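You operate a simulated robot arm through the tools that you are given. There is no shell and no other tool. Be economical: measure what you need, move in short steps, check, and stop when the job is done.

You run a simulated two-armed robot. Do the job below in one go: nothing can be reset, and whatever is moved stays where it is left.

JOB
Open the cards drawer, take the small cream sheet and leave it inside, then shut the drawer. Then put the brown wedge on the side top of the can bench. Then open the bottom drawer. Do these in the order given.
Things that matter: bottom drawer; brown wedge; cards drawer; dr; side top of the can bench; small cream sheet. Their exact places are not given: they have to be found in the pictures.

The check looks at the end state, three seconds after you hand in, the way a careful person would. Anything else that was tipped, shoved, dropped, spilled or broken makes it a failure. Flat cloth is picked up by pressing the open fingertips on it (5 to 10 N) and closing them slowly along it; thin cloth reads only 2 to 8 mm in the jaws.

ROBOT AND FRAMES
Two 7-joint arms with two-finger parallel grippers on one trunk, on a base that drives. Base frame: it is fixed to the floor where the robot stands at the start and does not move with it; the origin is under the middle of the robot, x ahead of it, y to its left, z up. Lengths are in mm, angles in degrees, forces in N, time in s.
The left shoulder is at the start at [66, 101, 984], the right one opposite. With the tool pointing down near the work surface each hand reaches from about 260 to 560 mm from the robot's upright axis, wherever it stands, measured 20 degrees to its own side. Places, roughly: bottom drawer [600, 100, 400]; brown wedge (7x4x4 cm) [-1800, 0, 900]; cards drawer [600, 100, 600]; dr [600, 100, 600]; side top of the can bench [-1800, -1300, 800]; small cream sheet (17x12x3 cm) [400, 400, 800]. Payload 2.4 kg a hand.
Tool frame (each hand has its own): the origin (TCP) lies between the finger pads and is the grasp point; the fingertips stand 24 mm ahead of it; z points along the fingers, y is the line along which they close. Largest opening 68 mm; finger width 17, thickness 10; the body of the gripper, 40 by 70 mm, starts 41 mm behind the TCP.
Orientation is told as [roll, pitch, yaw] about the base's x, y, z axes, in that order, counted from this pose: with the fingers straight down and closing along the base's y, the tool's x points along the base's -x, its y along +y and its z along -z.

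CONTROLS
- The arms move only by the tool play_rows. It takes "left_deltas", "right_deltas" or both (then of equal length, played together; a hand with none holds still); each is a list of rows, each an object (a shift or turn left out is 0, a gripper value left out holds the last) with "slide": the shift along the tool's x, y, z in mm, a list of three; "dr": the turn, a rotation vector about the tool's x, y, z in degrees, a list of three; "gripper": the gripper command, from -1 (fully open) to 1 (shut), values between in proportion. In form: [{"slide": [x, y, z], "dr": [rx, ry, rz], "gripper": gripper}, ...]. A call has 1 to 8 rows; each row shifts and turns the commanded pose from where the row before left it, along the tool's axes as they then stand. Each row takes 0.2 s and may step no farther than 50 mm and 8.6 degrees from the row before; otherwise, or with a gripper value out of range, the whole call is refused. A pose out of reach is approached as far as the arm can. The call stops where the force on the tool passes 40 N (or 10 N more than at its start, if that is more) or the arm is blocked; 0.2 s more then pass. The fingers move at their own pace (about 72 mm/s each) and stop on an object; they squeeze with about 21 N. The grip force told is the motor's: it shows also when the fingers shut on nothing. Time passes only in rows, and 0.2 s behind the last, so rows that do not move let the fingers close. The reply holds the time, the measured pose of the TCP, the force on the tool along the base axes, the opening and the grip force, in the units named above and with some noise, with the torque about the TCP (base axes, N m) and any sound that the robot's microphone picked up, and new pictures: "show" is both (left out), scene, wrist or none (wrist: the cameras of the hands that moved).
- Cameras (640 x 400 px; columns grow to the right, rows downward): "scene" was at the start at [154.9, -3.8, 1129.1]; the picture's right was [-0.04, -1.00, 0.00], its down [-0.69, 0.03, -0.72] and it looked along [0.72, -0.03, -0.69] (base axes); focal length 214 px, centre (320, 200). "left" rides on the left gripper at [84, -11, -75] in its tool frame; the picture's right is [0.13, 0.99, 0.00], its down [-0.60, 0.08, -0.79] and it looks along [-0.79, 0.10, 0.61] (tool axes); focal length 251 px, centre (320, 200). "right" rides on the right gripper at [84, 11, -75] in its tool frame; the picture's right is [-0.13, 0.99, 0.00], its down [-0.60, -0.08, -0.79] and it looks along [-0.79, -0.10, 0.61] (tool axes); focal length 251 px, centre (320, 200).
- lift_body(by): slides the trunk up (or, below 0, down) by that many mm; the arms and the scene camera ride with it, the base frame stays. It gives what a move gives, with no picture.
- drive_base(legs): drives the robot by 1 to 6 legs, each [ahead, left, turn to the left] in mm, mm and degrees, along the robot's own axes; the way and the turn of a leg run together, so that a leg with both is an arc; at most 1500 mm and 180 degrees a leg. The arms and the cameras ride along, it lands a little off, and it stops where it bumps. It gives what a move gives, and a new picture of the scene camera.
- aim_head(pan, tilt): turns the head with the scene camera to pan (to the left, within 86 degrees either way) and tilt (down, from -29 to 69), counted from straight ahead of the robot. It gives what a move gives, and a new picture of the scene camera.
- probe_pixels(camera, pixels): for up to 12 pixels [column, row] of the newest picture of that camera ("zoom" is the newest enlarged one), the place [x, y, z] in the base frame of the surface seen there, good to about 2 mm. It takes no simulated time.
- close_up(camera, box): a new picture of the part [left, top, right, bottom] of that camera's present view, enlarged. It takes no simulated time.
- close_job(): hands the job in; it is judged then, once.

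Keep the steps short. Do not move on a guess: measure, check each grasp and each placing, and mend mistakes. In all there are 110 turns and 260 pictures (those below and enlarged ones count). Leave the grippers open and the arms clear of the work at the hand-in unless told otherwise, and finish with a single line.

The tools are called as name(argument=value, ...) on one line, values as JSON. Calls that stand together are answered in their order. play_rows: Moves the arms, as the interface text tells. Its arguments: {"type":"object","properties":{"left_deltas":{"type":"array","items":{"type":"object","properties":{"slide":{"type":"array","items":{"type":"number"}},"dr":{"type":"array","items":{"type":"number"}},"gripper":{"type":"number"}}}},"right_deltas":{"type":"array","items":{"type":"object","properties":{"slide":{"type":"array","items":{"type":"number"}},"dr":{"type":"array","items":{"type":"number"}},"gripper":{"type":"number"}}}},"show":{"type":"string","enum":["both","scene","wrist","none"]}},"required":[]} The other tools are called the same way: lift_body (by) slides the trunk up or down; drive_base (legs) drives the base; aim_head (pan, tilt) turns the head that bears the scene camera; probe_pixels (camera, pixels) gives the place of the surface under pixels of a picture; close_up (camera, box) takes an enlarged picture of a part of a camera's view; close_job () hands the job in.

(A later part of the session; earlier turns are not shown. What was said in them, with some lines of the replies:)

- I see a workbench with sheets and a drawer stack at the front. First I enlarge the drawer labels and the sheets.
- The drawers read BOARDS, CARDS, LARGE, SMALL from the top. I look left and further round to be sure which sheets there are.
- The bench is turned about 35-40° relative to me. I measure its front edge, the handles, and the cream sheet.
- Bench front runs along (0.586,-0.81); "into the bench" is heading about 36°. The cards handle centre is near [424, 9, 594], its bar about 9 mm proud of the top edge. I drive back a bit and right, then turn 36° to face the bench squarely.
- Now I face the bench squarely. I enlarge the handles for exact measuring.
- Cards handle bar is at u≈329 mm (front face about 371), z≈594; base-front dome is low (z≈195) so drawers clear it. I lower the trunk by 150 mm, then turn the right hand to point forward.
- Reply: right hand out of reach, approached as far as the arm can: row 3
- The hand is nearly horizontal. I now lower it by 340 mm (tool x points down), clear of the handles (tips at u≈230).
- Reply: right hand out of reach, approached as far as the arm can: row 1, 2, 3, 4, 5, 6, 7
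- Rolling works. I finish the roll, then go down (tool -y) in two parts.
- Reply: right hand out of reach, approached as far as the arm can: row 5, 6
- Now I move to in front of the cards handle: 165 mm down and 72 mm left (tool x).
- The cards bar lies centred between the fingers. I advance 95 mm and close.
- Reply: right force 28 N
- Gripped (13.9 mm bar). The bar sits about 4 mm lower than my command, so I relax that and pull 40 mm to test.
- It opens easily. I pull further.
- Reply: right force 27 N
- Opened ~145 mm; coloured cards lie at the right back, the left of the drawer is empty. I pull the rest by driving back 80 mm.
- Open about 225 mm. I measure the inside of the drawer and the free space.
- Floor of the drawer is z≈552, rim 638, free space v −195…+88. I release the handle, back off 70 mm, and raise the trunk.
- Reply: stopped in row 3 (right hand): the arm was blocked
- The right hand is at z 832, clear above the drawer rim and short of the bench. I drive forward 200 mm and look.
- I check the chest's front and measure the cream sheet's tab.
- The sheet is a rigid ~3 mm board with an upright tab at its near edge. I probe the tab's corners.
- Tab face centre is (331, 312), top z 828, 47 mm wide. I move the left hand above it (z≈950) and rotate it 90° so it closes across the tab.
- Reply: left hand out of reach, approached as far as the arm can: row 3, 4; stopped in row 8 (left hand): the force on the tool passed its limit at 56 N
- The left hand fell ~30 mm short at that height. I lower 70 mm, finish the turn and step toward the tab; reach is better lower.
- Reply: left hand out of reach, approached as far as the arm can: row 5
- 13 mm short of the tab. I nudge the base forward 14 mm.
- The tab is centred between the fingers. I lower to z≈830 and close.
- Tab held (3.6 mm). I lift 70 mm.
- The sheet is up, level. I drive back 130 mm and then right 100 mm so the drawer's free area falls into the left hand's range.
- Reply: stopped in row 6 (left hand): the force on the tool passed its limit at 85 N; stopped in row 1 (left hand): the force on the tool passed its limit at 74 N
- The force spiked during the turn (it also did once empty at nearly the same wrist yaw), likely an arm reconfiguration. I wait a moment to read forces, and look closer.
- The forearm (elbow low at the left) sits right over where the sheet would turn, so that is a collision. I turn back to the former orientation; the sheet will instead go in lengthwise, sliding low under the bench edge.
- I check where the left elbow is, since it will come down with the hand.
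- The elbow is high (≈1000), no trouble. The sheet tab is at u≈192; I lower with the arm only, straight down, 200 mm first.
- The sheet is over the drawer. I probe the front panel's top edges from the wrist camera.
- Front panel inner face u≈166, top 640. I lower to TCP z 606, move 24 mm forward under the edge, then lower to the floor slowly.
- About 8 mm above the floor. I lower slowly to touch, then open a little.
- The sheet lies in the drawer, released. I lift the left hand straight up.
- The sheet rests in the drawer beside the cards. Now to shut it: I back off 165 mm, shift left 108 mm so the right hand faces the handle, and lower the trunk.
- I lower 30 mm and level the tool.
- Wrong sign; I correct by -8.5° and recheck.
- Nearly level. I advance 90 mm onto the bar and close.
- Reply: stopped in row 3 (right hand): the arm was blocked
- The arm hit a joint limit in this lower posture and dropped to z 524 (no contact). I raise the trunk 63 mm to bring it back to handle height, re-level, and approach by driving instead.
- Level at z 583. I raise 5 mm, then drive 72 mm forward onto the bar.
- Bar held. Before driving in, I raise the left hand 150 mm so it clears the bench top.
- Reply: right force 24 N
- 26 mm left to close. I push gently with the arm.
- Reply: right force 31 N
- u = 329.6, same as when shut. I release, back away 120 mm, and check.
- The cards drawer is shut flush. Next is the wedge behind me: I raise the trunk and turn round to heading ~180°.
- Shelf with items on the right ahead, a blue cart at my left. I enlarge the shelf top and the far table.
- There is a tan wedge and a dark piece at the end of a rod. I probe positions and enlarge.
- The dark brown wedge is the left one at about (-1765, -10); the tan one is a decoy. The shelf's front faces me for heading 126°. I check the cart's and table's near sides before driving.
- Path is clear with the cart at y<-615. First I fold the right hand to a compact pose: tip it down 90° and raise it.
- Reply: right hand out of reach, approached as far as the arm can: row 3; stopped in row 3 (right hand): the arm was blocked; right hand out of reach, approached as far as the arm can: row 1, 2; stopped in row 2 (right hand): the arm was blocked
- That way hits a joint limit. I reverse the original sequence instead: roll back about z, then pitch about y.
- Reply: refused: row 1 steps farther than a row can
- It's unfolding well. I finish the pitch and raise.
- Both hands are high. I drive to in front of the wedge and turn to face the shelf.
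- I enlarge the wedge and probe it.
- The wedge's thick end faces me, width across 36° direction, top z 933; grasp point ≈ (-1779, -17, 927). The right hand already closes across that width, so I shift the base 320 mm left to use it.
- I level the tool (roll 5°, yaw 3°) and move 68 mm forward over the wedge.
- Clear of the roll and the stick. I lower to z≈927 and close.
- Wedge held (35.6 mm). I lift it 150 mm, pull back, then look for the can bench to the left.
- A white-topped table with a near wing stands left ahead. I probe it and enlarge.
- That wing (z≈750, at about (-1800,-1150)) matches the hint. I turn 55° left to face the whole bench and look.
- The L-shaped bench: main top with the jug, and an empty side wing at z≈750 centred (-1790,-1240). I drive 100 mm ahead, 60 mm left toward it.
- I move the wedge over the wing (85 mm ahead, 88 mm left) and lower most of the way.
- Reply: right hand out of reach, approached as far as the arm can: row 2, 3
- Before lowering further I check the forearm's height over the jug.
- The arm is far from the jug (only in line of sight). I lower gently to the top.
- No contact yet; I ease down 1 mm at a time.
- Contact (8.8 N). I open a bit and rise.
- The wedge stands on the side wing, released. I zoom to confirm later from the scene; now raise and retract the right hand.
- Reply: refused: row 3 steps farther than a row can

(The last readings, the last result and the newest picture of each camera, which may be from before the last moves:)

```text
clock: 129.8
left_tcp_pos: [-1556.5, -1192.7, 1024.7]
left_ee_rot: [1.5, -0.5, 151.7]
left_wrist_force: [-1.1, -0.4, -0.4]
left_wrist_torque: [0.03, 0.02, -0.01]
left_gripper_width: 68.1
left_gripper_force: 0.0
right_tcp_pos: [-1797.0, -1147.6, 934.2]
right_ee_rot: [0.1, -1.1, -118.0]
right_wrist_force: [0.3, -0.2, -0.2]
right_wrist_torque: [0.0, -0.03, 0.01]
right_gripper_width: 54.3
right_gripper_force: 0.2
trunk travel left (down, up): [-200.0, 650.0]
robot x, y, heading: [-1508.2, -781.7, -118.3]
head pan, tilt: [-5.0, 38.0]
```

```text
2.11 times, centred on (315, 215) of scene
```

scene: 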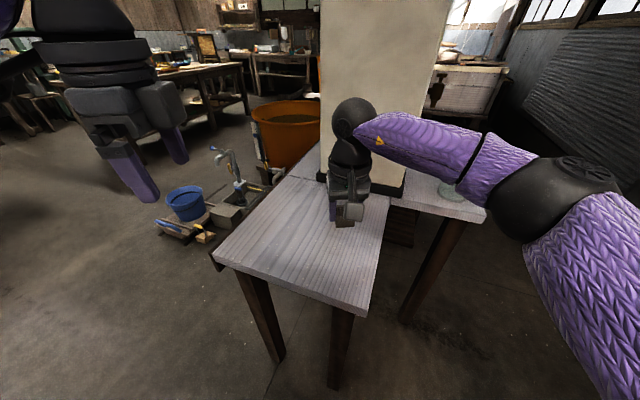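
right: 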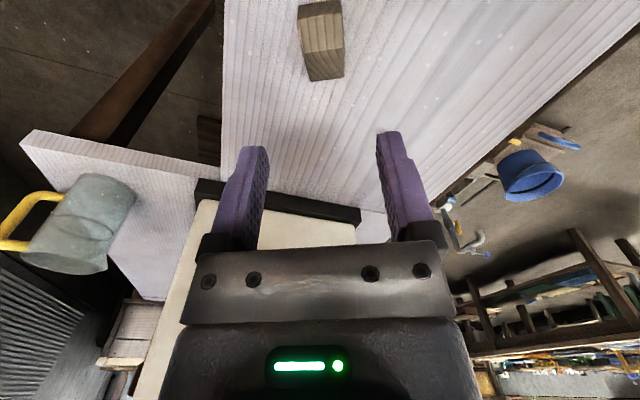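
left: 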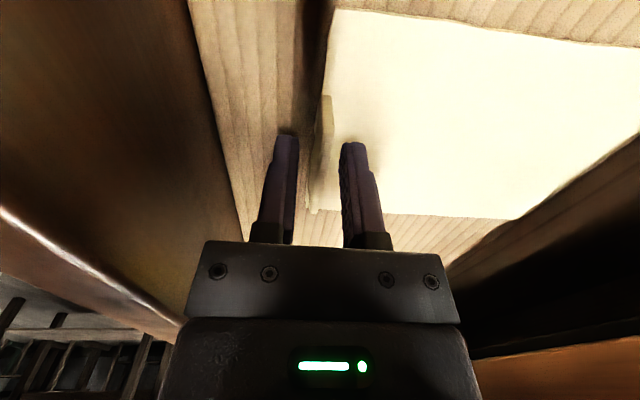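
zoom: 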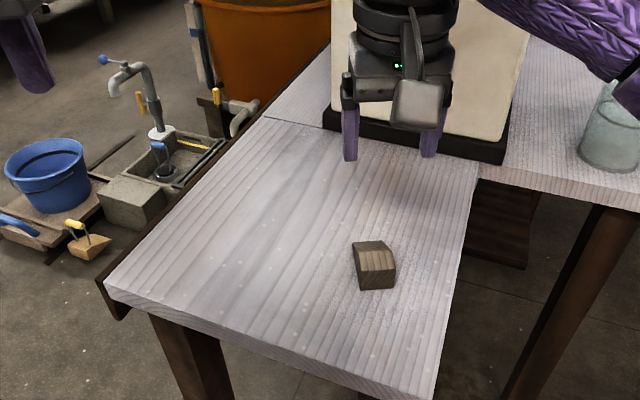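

The wedge is on the wing. I retract with smaller steps, then back away and turn to heading 36°.

play_rows(right_deltas=[{"slide": [0, 0, -40], "gripper": -1}, {"slide": [20, -10, -40]}, {"slide": [25, -30, -25]}, {"slide": [30, -35, 0]}, {"slide": [10, -15, 0]}, {}], show="none")

drive_base(legs=[[-500, 0, 0], [0, 0, 154]])

```text
clock: 131.2
left_tcp_pos: [-1555.1, -1193.3, 1024.7]
left_ee_rot: [1.5, -0.6, 151.7]
left_wrist_force: [-1.5, -0.1, -0.2]
left_wrist_torque: [0.03, 0.02, -0.02]
left_gripper_width: 68.0
left_gripper_force: 0.1
right_tcp_pos: [-1836.4, -1026.2, 1035.5]
right_ee_rot: [0.3, -1.1, -118.1]
right_wrist_force: [-0.1, 0.3, -0.7]
right_wrist_torque: [-0.02, 0.06, 0.02]
right_gripper_width: 67.9
right_gripper_force: 0.2
trunk travel left (down, up): [-200.0, 650.0]
robot x, y, heading: [-1507.1, -778.1, -118.1]
head pan, tilt: [-5.0, 38.0]
```

```text
clock: 140.3
left_tcp_pos: [-1024.6, -9.5, 1024.4]
left_ee_rot: [1.5, -0.4, -57.5]
left_wrist_force: [-0.1, 1.6, -0.7]
left_wrist_torque: [-0.01, -0.01, 0.01]
left_gripper_width: 68.2
left_gripper_force: 0.0
right_tcp_pos: [-863.0, -291.9, 1036.1]
right_ee_rot: [0.3, -1.0, 32.5]
right_wrist_force: [-0.6, -0.2, -0.3]
right_wrist_torque: [0.0, 0.0, -0.01]
right_gripper_width: 67.9
right_gripper_force: 0.0
trunk travel left (down, up): [-200.0, 650.0]
robot x, y, heading: [-1271.5, -345.8, 32.8]
head pan, tilt: [-5.0, 38.0]
```

scene: 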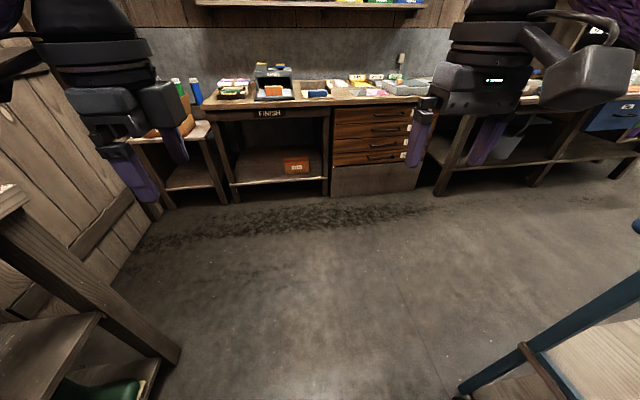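

I drive through the lane past the cart, align to 36°, and stop before the drawers.

drive_base(legs=[[518, -196, 0], [0, 0, 3.2], [256, -332, 0]])

aim_head(pan=0, tilt=45)

```text
clock: 146.1
left_tcp_pos: [-101.3, -3.6, 1024.4]
left_ee_rot: [1.5, -0.5, -54.0]
left_wrist_force: [0.4, 0.2, 0.3]
left_wrist_torque: [0.0, -0.01, 0.01]
left_gripper_width: 68.0
left_gripper_force: 0.1
right_tcp_pos: [79.5, -276.0, 1036.0]
right_ee_rot: [0.2, -1.1, 36.0]
right_wrist_force: [0.5, -1.0, -0.6]
right_wrist_torque: [-0.02, -0.02, -0.03]
right_gripper_width: 68.2
right_gripper_force: 0.0
trunk travel left (down, up): [-200.0, 650.0]
robot x, y, heading: [-322.5, -352.7, 35.8]
head pan, tilt: [-5.0, 38.0]
```

scene: 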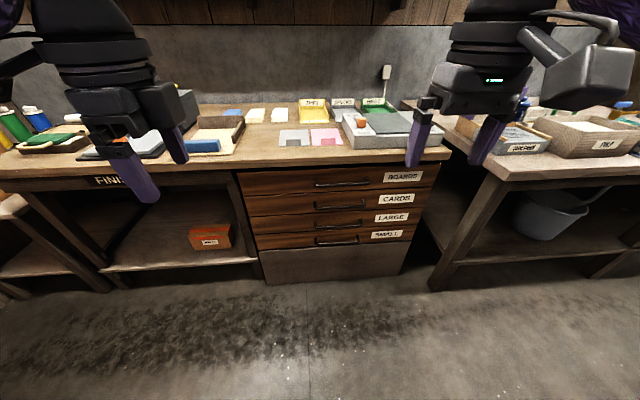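

```text
clock: 146.8
left_tcp_pos: [-99.9, -4.6, 1024.7]
left_ee_rot: [1.5, -0.5, -54.0]
left_wrist_force: [-0.1, -0.5, 0.0]
left_wrist_torque: [-0.03, 0.0, -0.03]
left_gripper_width: 67.9
left_gripper_force: 0.0
right_tcp_pos: [79.6, -274.9, 1035.6]
right_ee_rot: [0.3, -1.0, 36.1]
right_wrist_force: [-0.9, 0.9, -0.3]
right_wrist_torque: [0.04, -0.04, 0.0]
right_gripper_width: 68.0
right_gripper_force: 0.1
trunk travel left (down, up): [-200.0, 650.0]
robot x, y, heading: [-328.1, -353.8, 36.1]
head pan, tilt: [0.0, 45.0]
```

scene: 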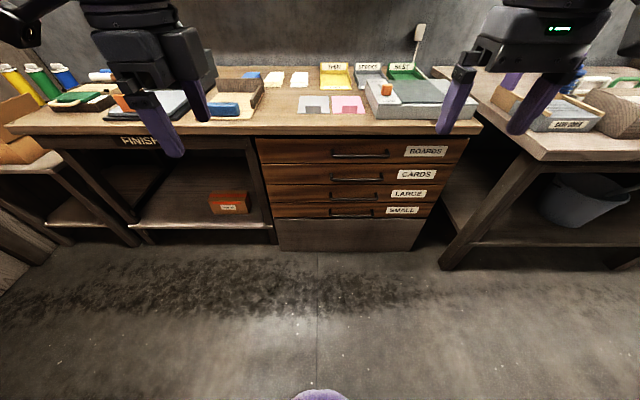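

Now the bottom (SMALL) drawer, handle at z≈379, same centre. I lower the trunk fully and turn the right hand forward the same way as before.

lift_body(by=-195)

play_rows(right_deltas=[{"slide": [-20, 0, 0], "dr": [0, -8.5, 0]}, {"dr": [0, -8.5, 0]}, {"dr": [0, -8.5, 0]}, {"dr": [0, -8.5, 0]}, {"dr": [0, -8.5, 0]}, {"dr": [0, -8.5, 0]}, {"dr": [0, -8.5, 0]}, {"dr": [0, -8.5, 0]}], show="none")

play_rows(right_deltas=[{"dr": [0, 0, 8.5]}, {"dr": [0, 0, 8.5]}, {"dr": [0, 0, 8.5]}, {"dr": [0, 0, 8.5]}, {"dr": [0, 0, 8.5]}, {"dr": [0, 0, 8.5]}, {"dr": [0, 0, 8.5]}, {}], show="scene")

```text
clock: 148.9
left_tcp_pos: [-99.8, -4.1, 829.8]
left_ee_rot: [1.5, -0.4, -54.1]
left_wrist_force: [0.5, 0.3, 0.1]
left_wrist_torque: [-0.01, -0.01, 0.01]
left_gripper_width: 68.0
left_gripper_force: 0.1
right_tcp_pos: [79.5, -276.0, 841.2]
right_ee_rot: [0.3, -1.0, 36.1]
right_wrist_force: [-0.7, -0.2, -1.1]
right_wrist_torque: [-0.02, -0.01, 0.02]
right_gripper_width: 68.1
right_gripper_force: 0.1
trunk travel left (down, up): [-5.0, 844.0]
robot x, y, heading: [-328.6, -357.4, 36.0]
head pan, tilt: [0.0, 45.0]
```

```text
clock: 150.7
left_tcp_pos: [-100.0, -3.2, 828.8]
left_ee_rot: [1.5, -0.5, -54.0]
left_wrist_force: [0.0, 0.5, 0.1]
left_wrist_torque: [-0.02, -0.02, -0.03]
left_gripper_width: 68.3
left_gripper_force: 0.0
right_tcp_pos: [108.9, -256.7, 855.4]
right_ee_rot: [0.8, -69.0, 35.4]
right_wrist_force: [0.9, 1.2, -0.2]
right_wrist_torque: [-0.02, 0.01, 0.05]
right_gripper_width: 67.9
right_gripper_force: 0.1
right hand out of reach, approached as far as the arm can: row 8
trunk travel left (down, up): [-5.0, 844.0]
robot x, y, heading: [-323.1, -355.6, 36.0]
head pan, tilt: [0.0, 45.0]
```

```text
clock: 152.5
left_tcp_pos: [-100.4, -4.0, 829.3]
left_ee_rot: [1.6, -0.5, -53.9]
left_wrist_force: [0.0, 0.0, -0.9]
left_wrist_torque: [0.03, 0.01, 0.01]
left_gripper_width: 68.3
left_gripper_force: 0.1
right_tcp_pos: [109.5, -256.4, 855.2]
right_ee_rot: [66.0, -27.9, -42.0]
right_wrist_force: [-0.1, -0.4, 1.0]
right_wrist_torque: [0.01, -0.01, -0.01]
right_gripper_width: 68.0
right_gripper_force: 0.1
trunk travel left (down, up): [-5.0, 844.0]
robot x, y, heading: [-329.4, -354.5, 36.1]
head pan, tilt: [0.0, 45.0]
```

scene: 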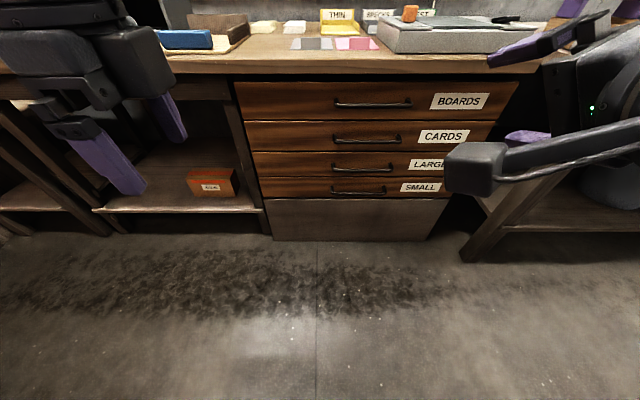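

I finish the roll, then go down 250 mm.

play_rows(right_deltas=[{"dr": [0, 0, 8.5]}, {"dr": [0, 0, 8.5]}, {"dr": [0, 0, 8.5]}, {"dr": [0, 0, 5]}, {"slide": [0, -40, 13]}, {"slide": [0, -40, 13]}, {"slide": [0, -40, 13]}, {}], show="none")

play_rows(right_deltas=[{"slide": [0, -40, 13]}, {"slide": [0, -40, 13]}, {"slide": [0, -40, 13]}, {}], show="scene")

```text
clock: 154.3
left_tcp_pos: [-100.3, -3.8, 829.5]
left_ee_rot: [1.6, -0.4, -53.9]
left_wrist_force: [0.4, 0.5, 0.5]
left_wrist_torque: [0.01, -0.02, -0.02]
left_gripper_width: 67.9
left_gripper_force: 0.1
right_tcp_pos: [150.9, -231.3, 753.7]
right_ee_rot: [68.9, 0.3, -53.9]
right_wrist_force: [-0.2, -1.2, 0.3]
right_wrist_torque: [0.0, -0.02, 0.01]
right_gripper_width: 67.9
right_gripper_force: 0.1
right hand out of reach, approached as far as the arm can: row 5, 6, 7
trunk travel left (down, up): [-5.0, 844.0]
robot x, y, heading: [-326.0, -353.3, 36.2]
head pan, tilt: [0.0, 45.0]
```

```text
clock: 155.3
left_tcp_pos: [-101.0, -4.5, 829.5]
left_ee_rot: [1.5, -0.4, -54.0]
left_wrist_force: [0.7, 0.3, -0.9]
left_wrist_torque: [0.04, -0.05, -0.04]
left_gripper_width: 67.9
left_gripper_force: 0.1
right_tcp_pos: [154.6, -237.2, 698.8]
right_ee_rot: [68.8, 0.3, -53.7]
right_wrist_force: [0.0, -1.1, 0.1]
right_wrist_torque: [0.02, 0.02, -0.03]
right_gripper_width: 67.9
right_gripper_force: 0.1
right hand out of reach, approached as far as the arm can: row 1, 2, 3
trunk travel left (down, up): [-5.0, 844.0]
robot x, y, heading: [-324.7, -357.2, 36.2]
head pan, tilt: [0.0, 45.0]
```

scene: 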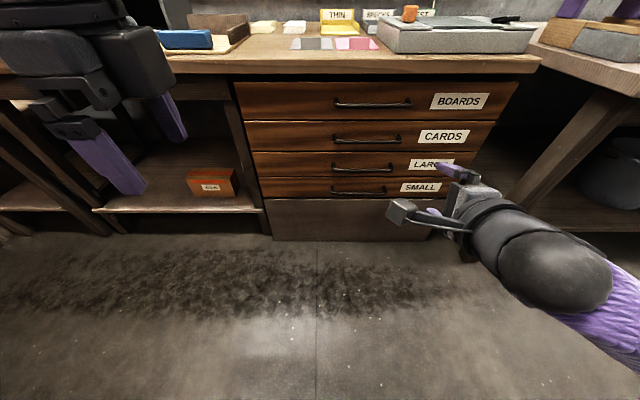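

It lags, probably because of the downward tilt. I level the tool first (dr x −), then continue down.

play_rows(right_deltas=[{"dr": [-7, 0, 0]}, {"dr": [-7, 0, 0]}, {"dr": [-7, 0, 0]}, {"slide": [8, -40, -5]}, {"slide": [8, -40, -5]}, {"slide": [8, -40, -5]}, {}], show="none")

```text
clock: 156.9
left_tcp_pos: [-101.1, -3.1, 830.0]
left_ee_rot: [1.5, -0.5, -54.0]
left_wrist_force: [-0.3, 0.1, -0.7]
left_wrist_torque: [-0.02, 0.03, 0.01]
left_gripper_width: 67.9
left_gripper_force: 0.1
right_tcp_pos: [154.5, -236.5, 699.5]
right_ee_rot: [68.8, 0.2, -53.8]
right_wrist_force: [-0.1, -1.1, 0.4]
right_wrist_torque: [-0.01, -0.03, 0.04]
right_gripper_width: 68.1
right_gripper_force: 0.1
right hand out of reach, approached as far as the arm can: row 1, 2, 3, 4, 5, 6
trunk travel left (down, up): [-5.0, 844.0]
robot x, y, heading: [-325.8, -352.2, 36.0]
head pan, tilt: [0.0, 45.0]
```

The arm isn't following; its commanded pose is beyond a limit. I try the pose farther forward (free space up to u≈300).

play_rows(right_deltas=[{"slide": [0, 0, 40]}, {"slide": [0, 0, 40]}, {"slide": [0, 0, 40]}, {}, {}], show="scene")

```text
clock: 158.1
left_tcp_pos: [-100.0, -4.7, 829.2]
left_ee_rot: [1.5, -0.6, -54.0]
left_wrist_force: [-0.1, -0.7, 0.5]
left_wrist_torque: [0.02, 0.0, -0.03]
left_gripper_width: 67.9
left_gripper_force: 0.0
right_tcp_pos: [252.8, -211.0, 648.1]
right_ee_rot: [68.8, 0.3, -53.8]
right_wrist_force: [-1.0, 0.0, -0.2]
right_wrist_torque: [0.01, -0.01, -0.01]
right_gripper_width: 68.1
right_gripper_force: 0.1
right hand out of reach, approached as far as the arm can: row 1, 2, 3
trunk travel left (down, up): [-5.0, 844.0]
robot x, y, heading: [-329.3, -356.7, 35.9]
head pan, tilt: [0.0, 45.0]
```

scene: 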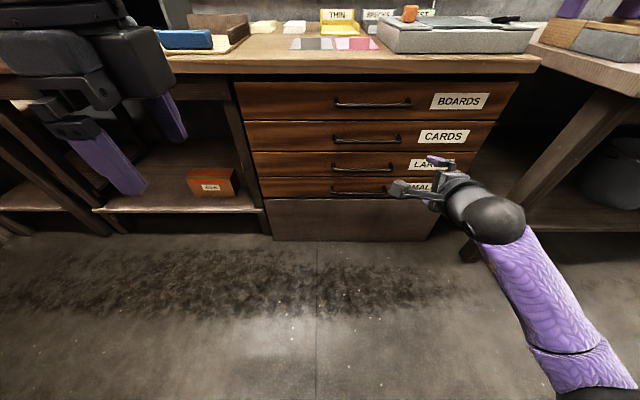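

I bring the command back to a pose like the proven one (z≈650, farther forward, level) and let the arm converge.

play_rows(right_deltas=[{"slide": [0, 45, 10]}, {"slide": [0, 45, 10]}, {"slide": [0, 45, 10]}, {"slide": [0, 45, 10]}, {}, {}], show="none")

```text
clock: 159.5
left_tcp_pos: [-100.4, -3.2, 829.7]
left_ee_rot: [1.5, -0.5, -54.0]
left_wrist_force: [-0.3, 0.5, -0.4]
left_wrist_torque: [0.0, -0.02, -0.03]
left_gripper_width: 68.0
left_gripper_force: 0.1
right_tcp_pos: [332.1, -148.8, 802.3]
right_ee_rot: [68.8, 0.3, -53.7]
right_wrist_force: [0.1, 0.7, -0.1]
right_wrist_torque: [0.01, 0.01, 0.0]
right_gripper_width: 68.2
right_gripper_force: 0.1
trunk travel left (down, up): [-5.0, 844.0]
robot x, y, heading: [-322.0, -354.1, 36.2]
head pan, tilt: [0.0, 45.0]
```

Now it follows (commands restart from the measured pose). I level while pulling back.

play_rows(right_deltas=[{"slide": [0, -10, -30], "dr": [-7, 0, 0]}, {"slide": [0, -10, -30], "dr": [-7, 0, 0]}, {"slide": [0, -10, -30], "dr": [-7, 0, 0]}, {"slide": [8, -40, 0]}, {"slide": [8, -40, 0]}, {"slide": [8, -40, 0]}, {}], show="none")

```text
clock: 161.1
left_tcp_pos: [-100.6, -4.0, 829.1]
left_ee_rot: [1.5, -0.5, -54.0]
left_wrist_force: [0.0, -0.1, -1.2]
left_wrist_torque: [0.0, -0.01, 0.01]
left_gripper_width: 68.0
left_gripper_force: 0.0
right_tcp_pos: [264.5, -200.6, 796.2]
right_ee_rot: [87.4, 0.5, -53.7]
right_wrist_force: [-1.0, 0.0, -0.2]
right_wrist_torque: [-0.01, -0.04, 0.02]
right_gripper_width: 68.1
right_gripper_force: 0.1
right hand out of reach, approached as far as the arm can: row 3, 4, 5, 6
trunk travel left (down, up): [-5.0, 844.0]
robot x, y, heading: [-324.7, -354.6, 36.4]
head pan, tilt: [0.0, 45.0]
```

Level again. I follow the earlier successful path: back and down.

play_rows(right_deltas=[{"slide": [0, -30, -35]}, {"slide": [0, -30, -35]}, {"slide": [0, -40, -20]}, {"slide": [0, -40, 0]}, {"slide": [15, -40, 0]}, {"slide": [15, -40, 0]}, {}], show="scene")

```text
clock: 162.7
left_tcp_pos: [-93.3, -9.6, 829.2]
left_ee_rot: [1.2, 0.2, -53.9]
left_wrist_force: [0.9, 0.8, -0.2]
left_wrist_torque: [0.03, -0.02, 0.01]
left_gripper_width: 68.0
left_gripper_force: 0.1
right_tcp_pos: [181.3, -234.3, 573.2]
right_ee_rot: [89.9, 0.0, -53.6]
right_wrist_force: [0.4, -0.5, 0.6]
right_wrist_torque: [0.02, 0.01, 0.02]
right_gripper_width: 68.0
right_gripper_force: 0.0
trunk travel left (down, up): [-5.0, 844.0]
robot x, y, heading: [-325.3, -350.9, 36.2]
head pan, tilt: [0.0, 45.0]
```

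scene: 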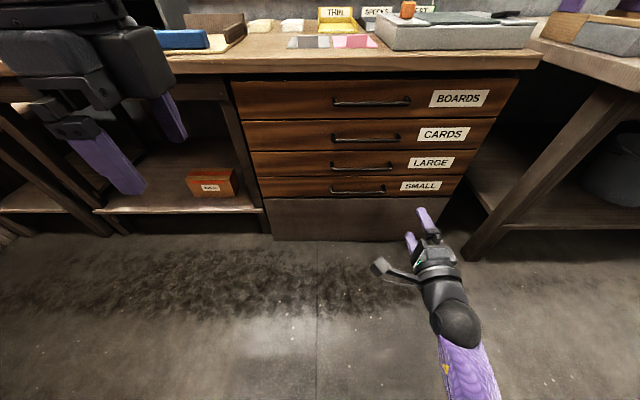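

It works: level at z 573. I continue down 190 mm and left 55 mm.

play_rows(right_deltas=[{"slide": [13, -38, 0]}, {"slide": [13, -38, 0]}, {"slide": [13, -38, 0]}, {"slide": [13, -38, 0]}, {"slide": [3, -38, 0]}, {}], show="both")

```text
clock: 164.1
left_tcp_pos: [-101.0, -5.0, 829.8]
left_ee_rot: [1.5, -0.4, -54.0]
left_wrist_force: [-0.2, 0.0, -0.3]
left_wrist_torque: [0.01, -0.01, -0.02]
left_gripper_width: 68.0
left_gripper_force: 0.0
right_tcp_pos: [140.4, -182.2, 384.7]
right_ee_rot: [89.9, 0.3, -53.6]
right_wrist_force: [0.4, 0.2, 1.1]
right_wrist_torque: [0.02, 0.0, 0.01]
right_gripper_width: 68.0
right_gripper_force: 0.0
trunk travel left (down, up): [-5.0, 844.0]
robot x, y, heading: [-328.5, -355.6, 35.9]
head pan, tilt: [0.0, 45.0]
```

scene: 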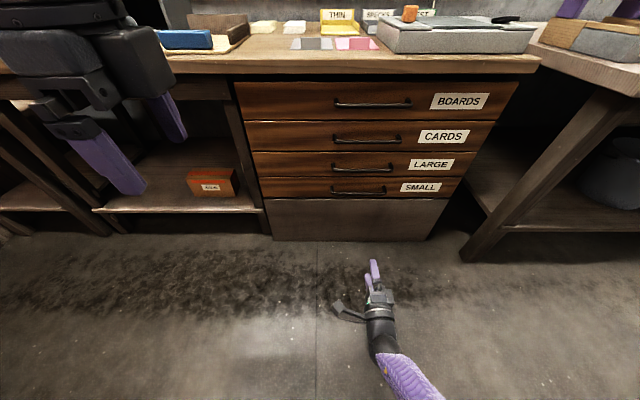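
right: 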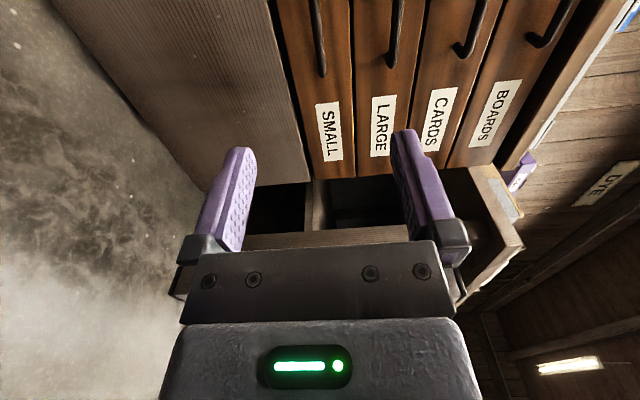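

In front of the SMALL handle. I lower 10 mm more and drive forward 240 mm.

play_rows(right_deltas=[{"slide": [-6, -11, 0]}, {}], show="none")

drive_base(legs=[[235, 0, 0]])

play_rows(right_deltas=[{}], show="wrist")

```text
clock: 164.7
left_tcp_pos: [-101.4, -4.8, 829.3]
left_ee_rot: [1.5, -0.6, -54.0]
left_wrist_force: [-0.5, 0.5, -0.6]
left_wrist_torque: [-0.02, 0.02, 0.01]
left_gripper_width: 68.0
left_gripper_force: 0.1
right_tcp_pos: [143.6, -188.6, 373.8]
right_ee_rot: [90.0, 0.3, -53.7]
right_wrist_force: [-0.2, 0.5, -0.3]
right_wrist_torque: [-0.04, 0.0, 0.0]
right_gripper_width: 68.0
right_gripper_force: 0.1
trunk travel left (down, up): [-5.0, 844.0]
robot x, y, heading: [-325.7, -351.9, 36.2]
head pan, tilt: [0.0, 45.0]
```

```text
clock: 166.5
left_tcp_pos: [88.7, 137.1, 830.0]
left_ee_rot: [1.5, -0.5, -53.7]
left_wrist_force: [0.0, 0.1, -0.2]
left_wrist_torque: [-0.01, -0.04, -0.01]
left_gripper_width: 68.0
left_gripper_force: 0.1
right_tcp_pos: [333.6, -45.7, 372.9]
right_ee_rot: [89.8, 0.3, -53.4]
right_wrist_force: [-0.7, 0.4, 0.5]
right_wrist_torque: [0.01, 0.0, 0.01]
right_gripper_width: 68.2
right_gripper_force: 0.2
trunk travel left (down, up): [-5.0, 844.0]
robot x, y, heading: [-137.0, -217.6, 36.2]
head pan, tilt: [0.0, 45.0]
```

scene: 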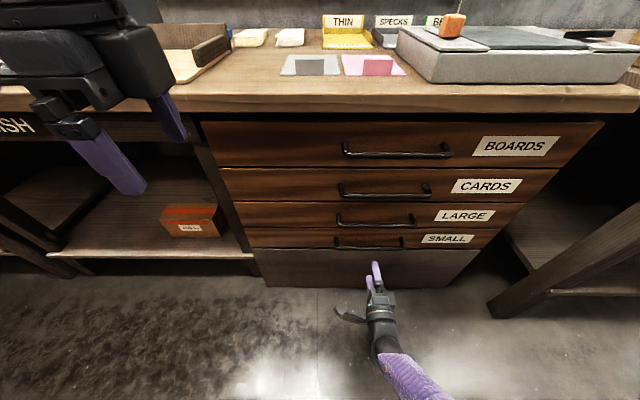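

```text
clock: 166.9
left_tcp_pos: [88.0, 137.2, 829.7]
left_ee_rot: [1.4, -0.6, -53.7]
left_wrist_force: [0.9, 0.3, -0.1]
left_wrist_torque: [-0.01, -0.01, 0.02]
left_gripper_width: 68.1
left_gripper_force: 0.0
right_tcp_pos: [333.5, -46.2, 373.0]
right_ee_rot: [89.8, 0.3, -53.5]
right_wrist_force: [-0.5, 0.5, -0.5]
right_wrist_torque: [-0.02, -0.02, 0.01]
right_gripper_width: 67.8
right_gripper_force: 0.0
trunk travel left (down, up): [-5.0, 844.0]
robot x, y, heading: [-131.8, -214.8, 36.2]
head pan, tilt: [0.0, 45.0]
```

right: 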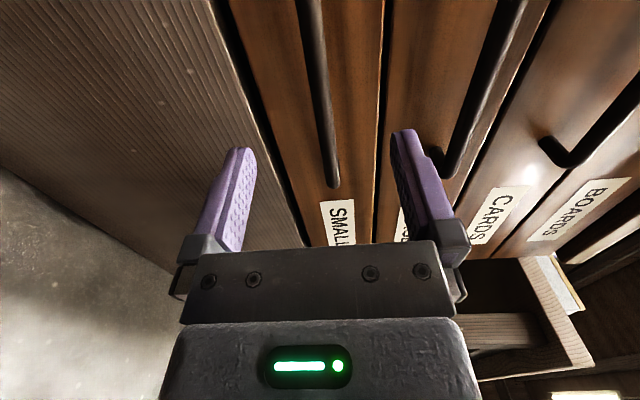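

The bar is centred between the fingers. I drive 83 mm further and close.

drive_base(legs=[[83, 0, 0]])

play_rows(right_deltas=[{"gripper": 1}, {}, {}, {}], show="wrist")

```text
clock: 167.9
left_tcp_pos: [153.8, 184.8, 828.4]
left_ee_rot: [1.5, -0.5, -53.6]
left_wrist_force: [-0.3, -0.1, 0.0]
left_wrist_torque: [0.0, 0.03, 0.01]
left_gripper_width: 68.1
left_gripper_force: 0.1
right_tcp_pos: [398.8, 2.5, 373.1]
right_ee_rot: [89.7, 0.3, -53.4]
right_wrist_force: [-0.2, 0.9, 0.1]
right_wrist_torque: [-0.01, 0.01, -0.01]
right_gripper_width: 68.2
right_gripper_force: 0.0
trunk travel left (down, up): [-5.0, 844.0]
robot x, y, heading: [-67.1, -166.9, 36.3]
head pan, tilt: [0.0, 45.0]
```

scene: 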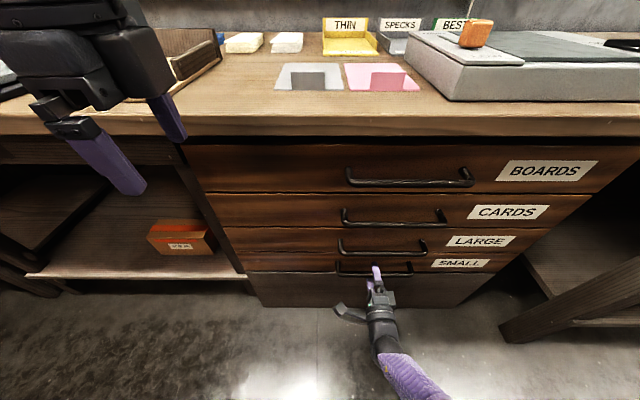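

```text
clock: 168.9
left_tcp_pos: [155.1, 184.8, 828.4]
left_ee_rot: [1.4, -0.5, -53.7]
left_wrist_force: [0.5, -0.4, 0.5]
left_wrist_torque: [-0.01, 0.02, 0.01]
left_gripper_width: 67.8
left_gripper_force: 0.0
right_tcp_pos: [399.5, 1.9, 373.3]
right_ee_rot: [89.7, 0.2, -53.4]
right_wrist_force: [-0.6, 0.2, -7.5]
right_wrist_torque: [-0.19, -0.03, 0.11]
right_gripper_width: 13.9
right_gripper_force: 34.1
trunk travel left (down, up): [-5.0, 844.0]
robot x, y, heading: [-68.3, -167.2, 36.6]
head pan, tilt: [0.0, 45.0]
```

right: 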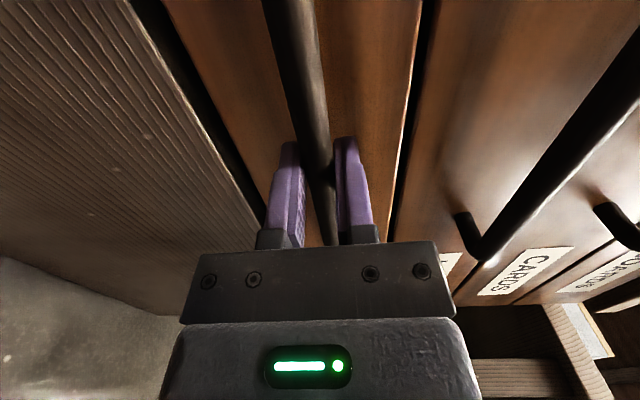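

Gripped (13.9 mm). I drive back 225 mm to open the bottom drawer.

drive_base(legs=[[-120, 0, 0]])

drive_base(legs=[[-110, 0, 0]])

```text
clock: 170.2
left_tcp_pos: [58.9, 115.0, 829.9]
left_ee_rot: [1.3, -0.5, -53.8]
left_wrist_force: [0.4, 0.1, -0.7]
left_wrist_torque: [-0.02, 0.0, -0.03]
left_gripper_width: 67.7
left_gripper_force: 0.0
right_tcp_pos: [303.0, -67.0, 372.7]
right_ee_rot: [89.6, 0.3, -53.3]
right_wrist_force: [-5.4, 5.4, -13.5]
right_wrist_torque: [-0.17, 0.03, -0.19]
right_gripper_width: 13.7
right_gripper_force: 33.5
trunk travel left (down, up): [-5.0, 844.0]
robot x, y, heading: [-160.4, -236.3, 36.5]
head pan, tilt: [0.0, 45.0]
```

scene: 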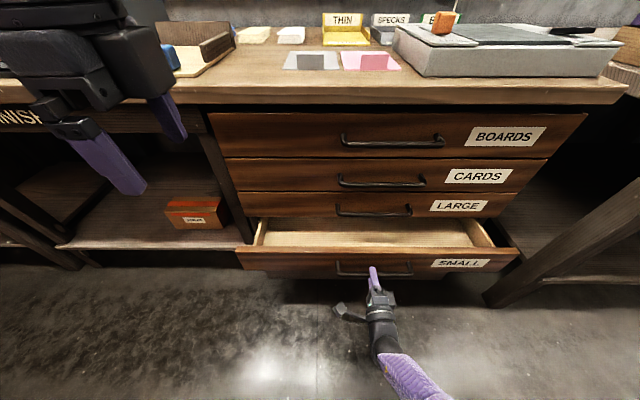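

```text
clock: 171.4
left_tcp_pos: [-31.3, 50.0, 828.9]
left_ee_rot: [1.4, -0.5, -53.7]
left_wrist_force: [-0.9, 0.6, -0.1]
left_wrist_torque: [-0.01, -0.01, -0.01]
left_gripper_width: 68.1
left_gripper_force: 0.1
right_tcp_pos: [213.8, -132.3, 372.1]
right_ee_rot: [89.7, 0.3, -53.3]
right_wrist_force: [-6.5, 4.7, -8.4]
right_wrist_torque: [-0.15, -0.04, 0.12]
right_gripper_width: 13.5
right_gripper_force: 33.3
trunk travel left (down, up): [-5.0, 844.0]
robot x, y, heading: [-253.7, -303.2, 36.5]
head pan, tilt: [0.0, 45.0]
```

scene: 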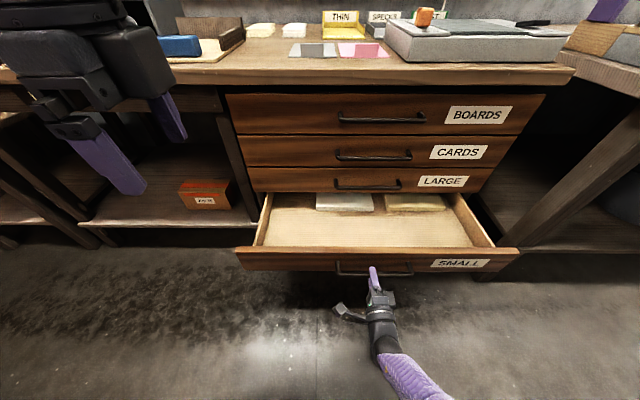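

Open ~230 mm. I pull 40 mm more for a clearly open drawer.

drive_base(legs=[[-40, 0, 0]])

play_rows(right_deltas=[{"gripper": -1}, {}, {}, {}], show="none")

drive_base(legs=[[-250, 0, 0]])

close_up(camera="scene", box=[180, 20, 500, 240])

```text
clock: 172.3
left_tcp_pos: [-63.4, 24.8, 830.1]
left_ee_rot: [1.5, -0.5, -53.8]
left_wrist_force: [0.5, -1.1, 0.6]
left_wrist_torque: [-0.02, -0.01, 0.02]
left_gripper_width: 68.1
left_gripper_force: 0.1
right_tcp_pos: [181.2, -157.3, 373.6]
right_ee_rot: [89.7, 0.2, -53.2]
right_wrist_force: [-4.7, 4.2, -3.7]
right_wrist_torque: [-0.11, -0.05, -0.11]
right_gripper_width: 13.6
right_gripper_force: 33.6
trunk travel left (down, up): [-5.0, 844.0]
robot x, y, heading: [-289.8, -330.8, 36.6]
head pan, tilt: [0.0, 45.0]
```

scene: 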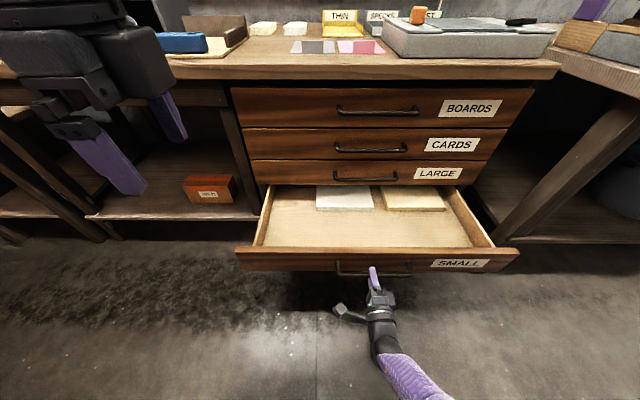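

```text
clock: 173.3
left_tcp_pos: [-63.9, 24.6, 829.2]
left_ee_rot: [1.4, -0.4, -53.7]
left_wrist_force: [-0.1, 0.3, -0.1]
left_wrist_torque: [0.01, 0.04, 0.01]
left_gripper_width: 68.0
left_gripper_force: 0.0
right_tcp_pos: [180.8, -157.0, 373.5]
right_ee_rot: [89.7, 0.1, -53.2]
right_wrist_force: [0.1, 0.9, 0.4]
right_wrist_torque: [0.0, -0.01, 0.02]
right_gripper_width: 68.2
right_gripper_force: 0.1
trunk travel left (down, up): [-5.0, 844.0]
robot x, y, heading: [-286.3, -323.9, 36.3]
head pan, tilt: [0.0, 45.0]
```

```text
clock: 175.1
left_tcp_pos: [-265.7, -122.0, 829.5]
left_ee_rot: [1.3, -0.5, -53.4]
left_wrist_force: [-0.4, 0.9, -0.3]
left_wrist_torque: [0.04, 0.01, 0.03]
left_gripper_width: 67.9
left_gripper_force: 0.1
right_tcp_pos: [-20.2, -302.5, 373.1]
right_ee_rot: [89.8, 0.2, -52.8]
right_wrist_force: [0.0, 0.2, 1.1]
right_wrist_torque: [0.0, 0.02, -0.01]
right_gripper_width: 68.2
right_gripper_force: 0.2
trunk travel left (down, up): [-5.0, 844.0]
robot x, y, heading: [-489.1, -473.9, 36.6]
head pan, tilt: [0.0, 45.0]
```

scene: 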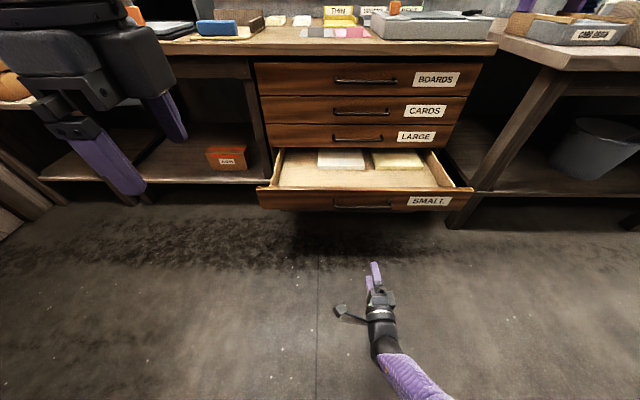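

```text
1.82 times, centred on (340, 130) of scene
```

zoom: 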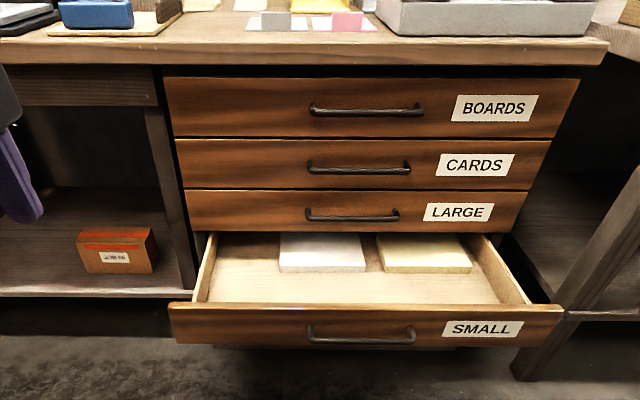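

The bottom (SMALL) drawer is open and the others are shut. Both grippers are open and clear of the work, so I hand in.

close_job()

```text
The job is handed in.
```

The small cream sheet is in the shut cards drawer, the brown wedge is on the side top of the can bench, and the bottom drawer is open.
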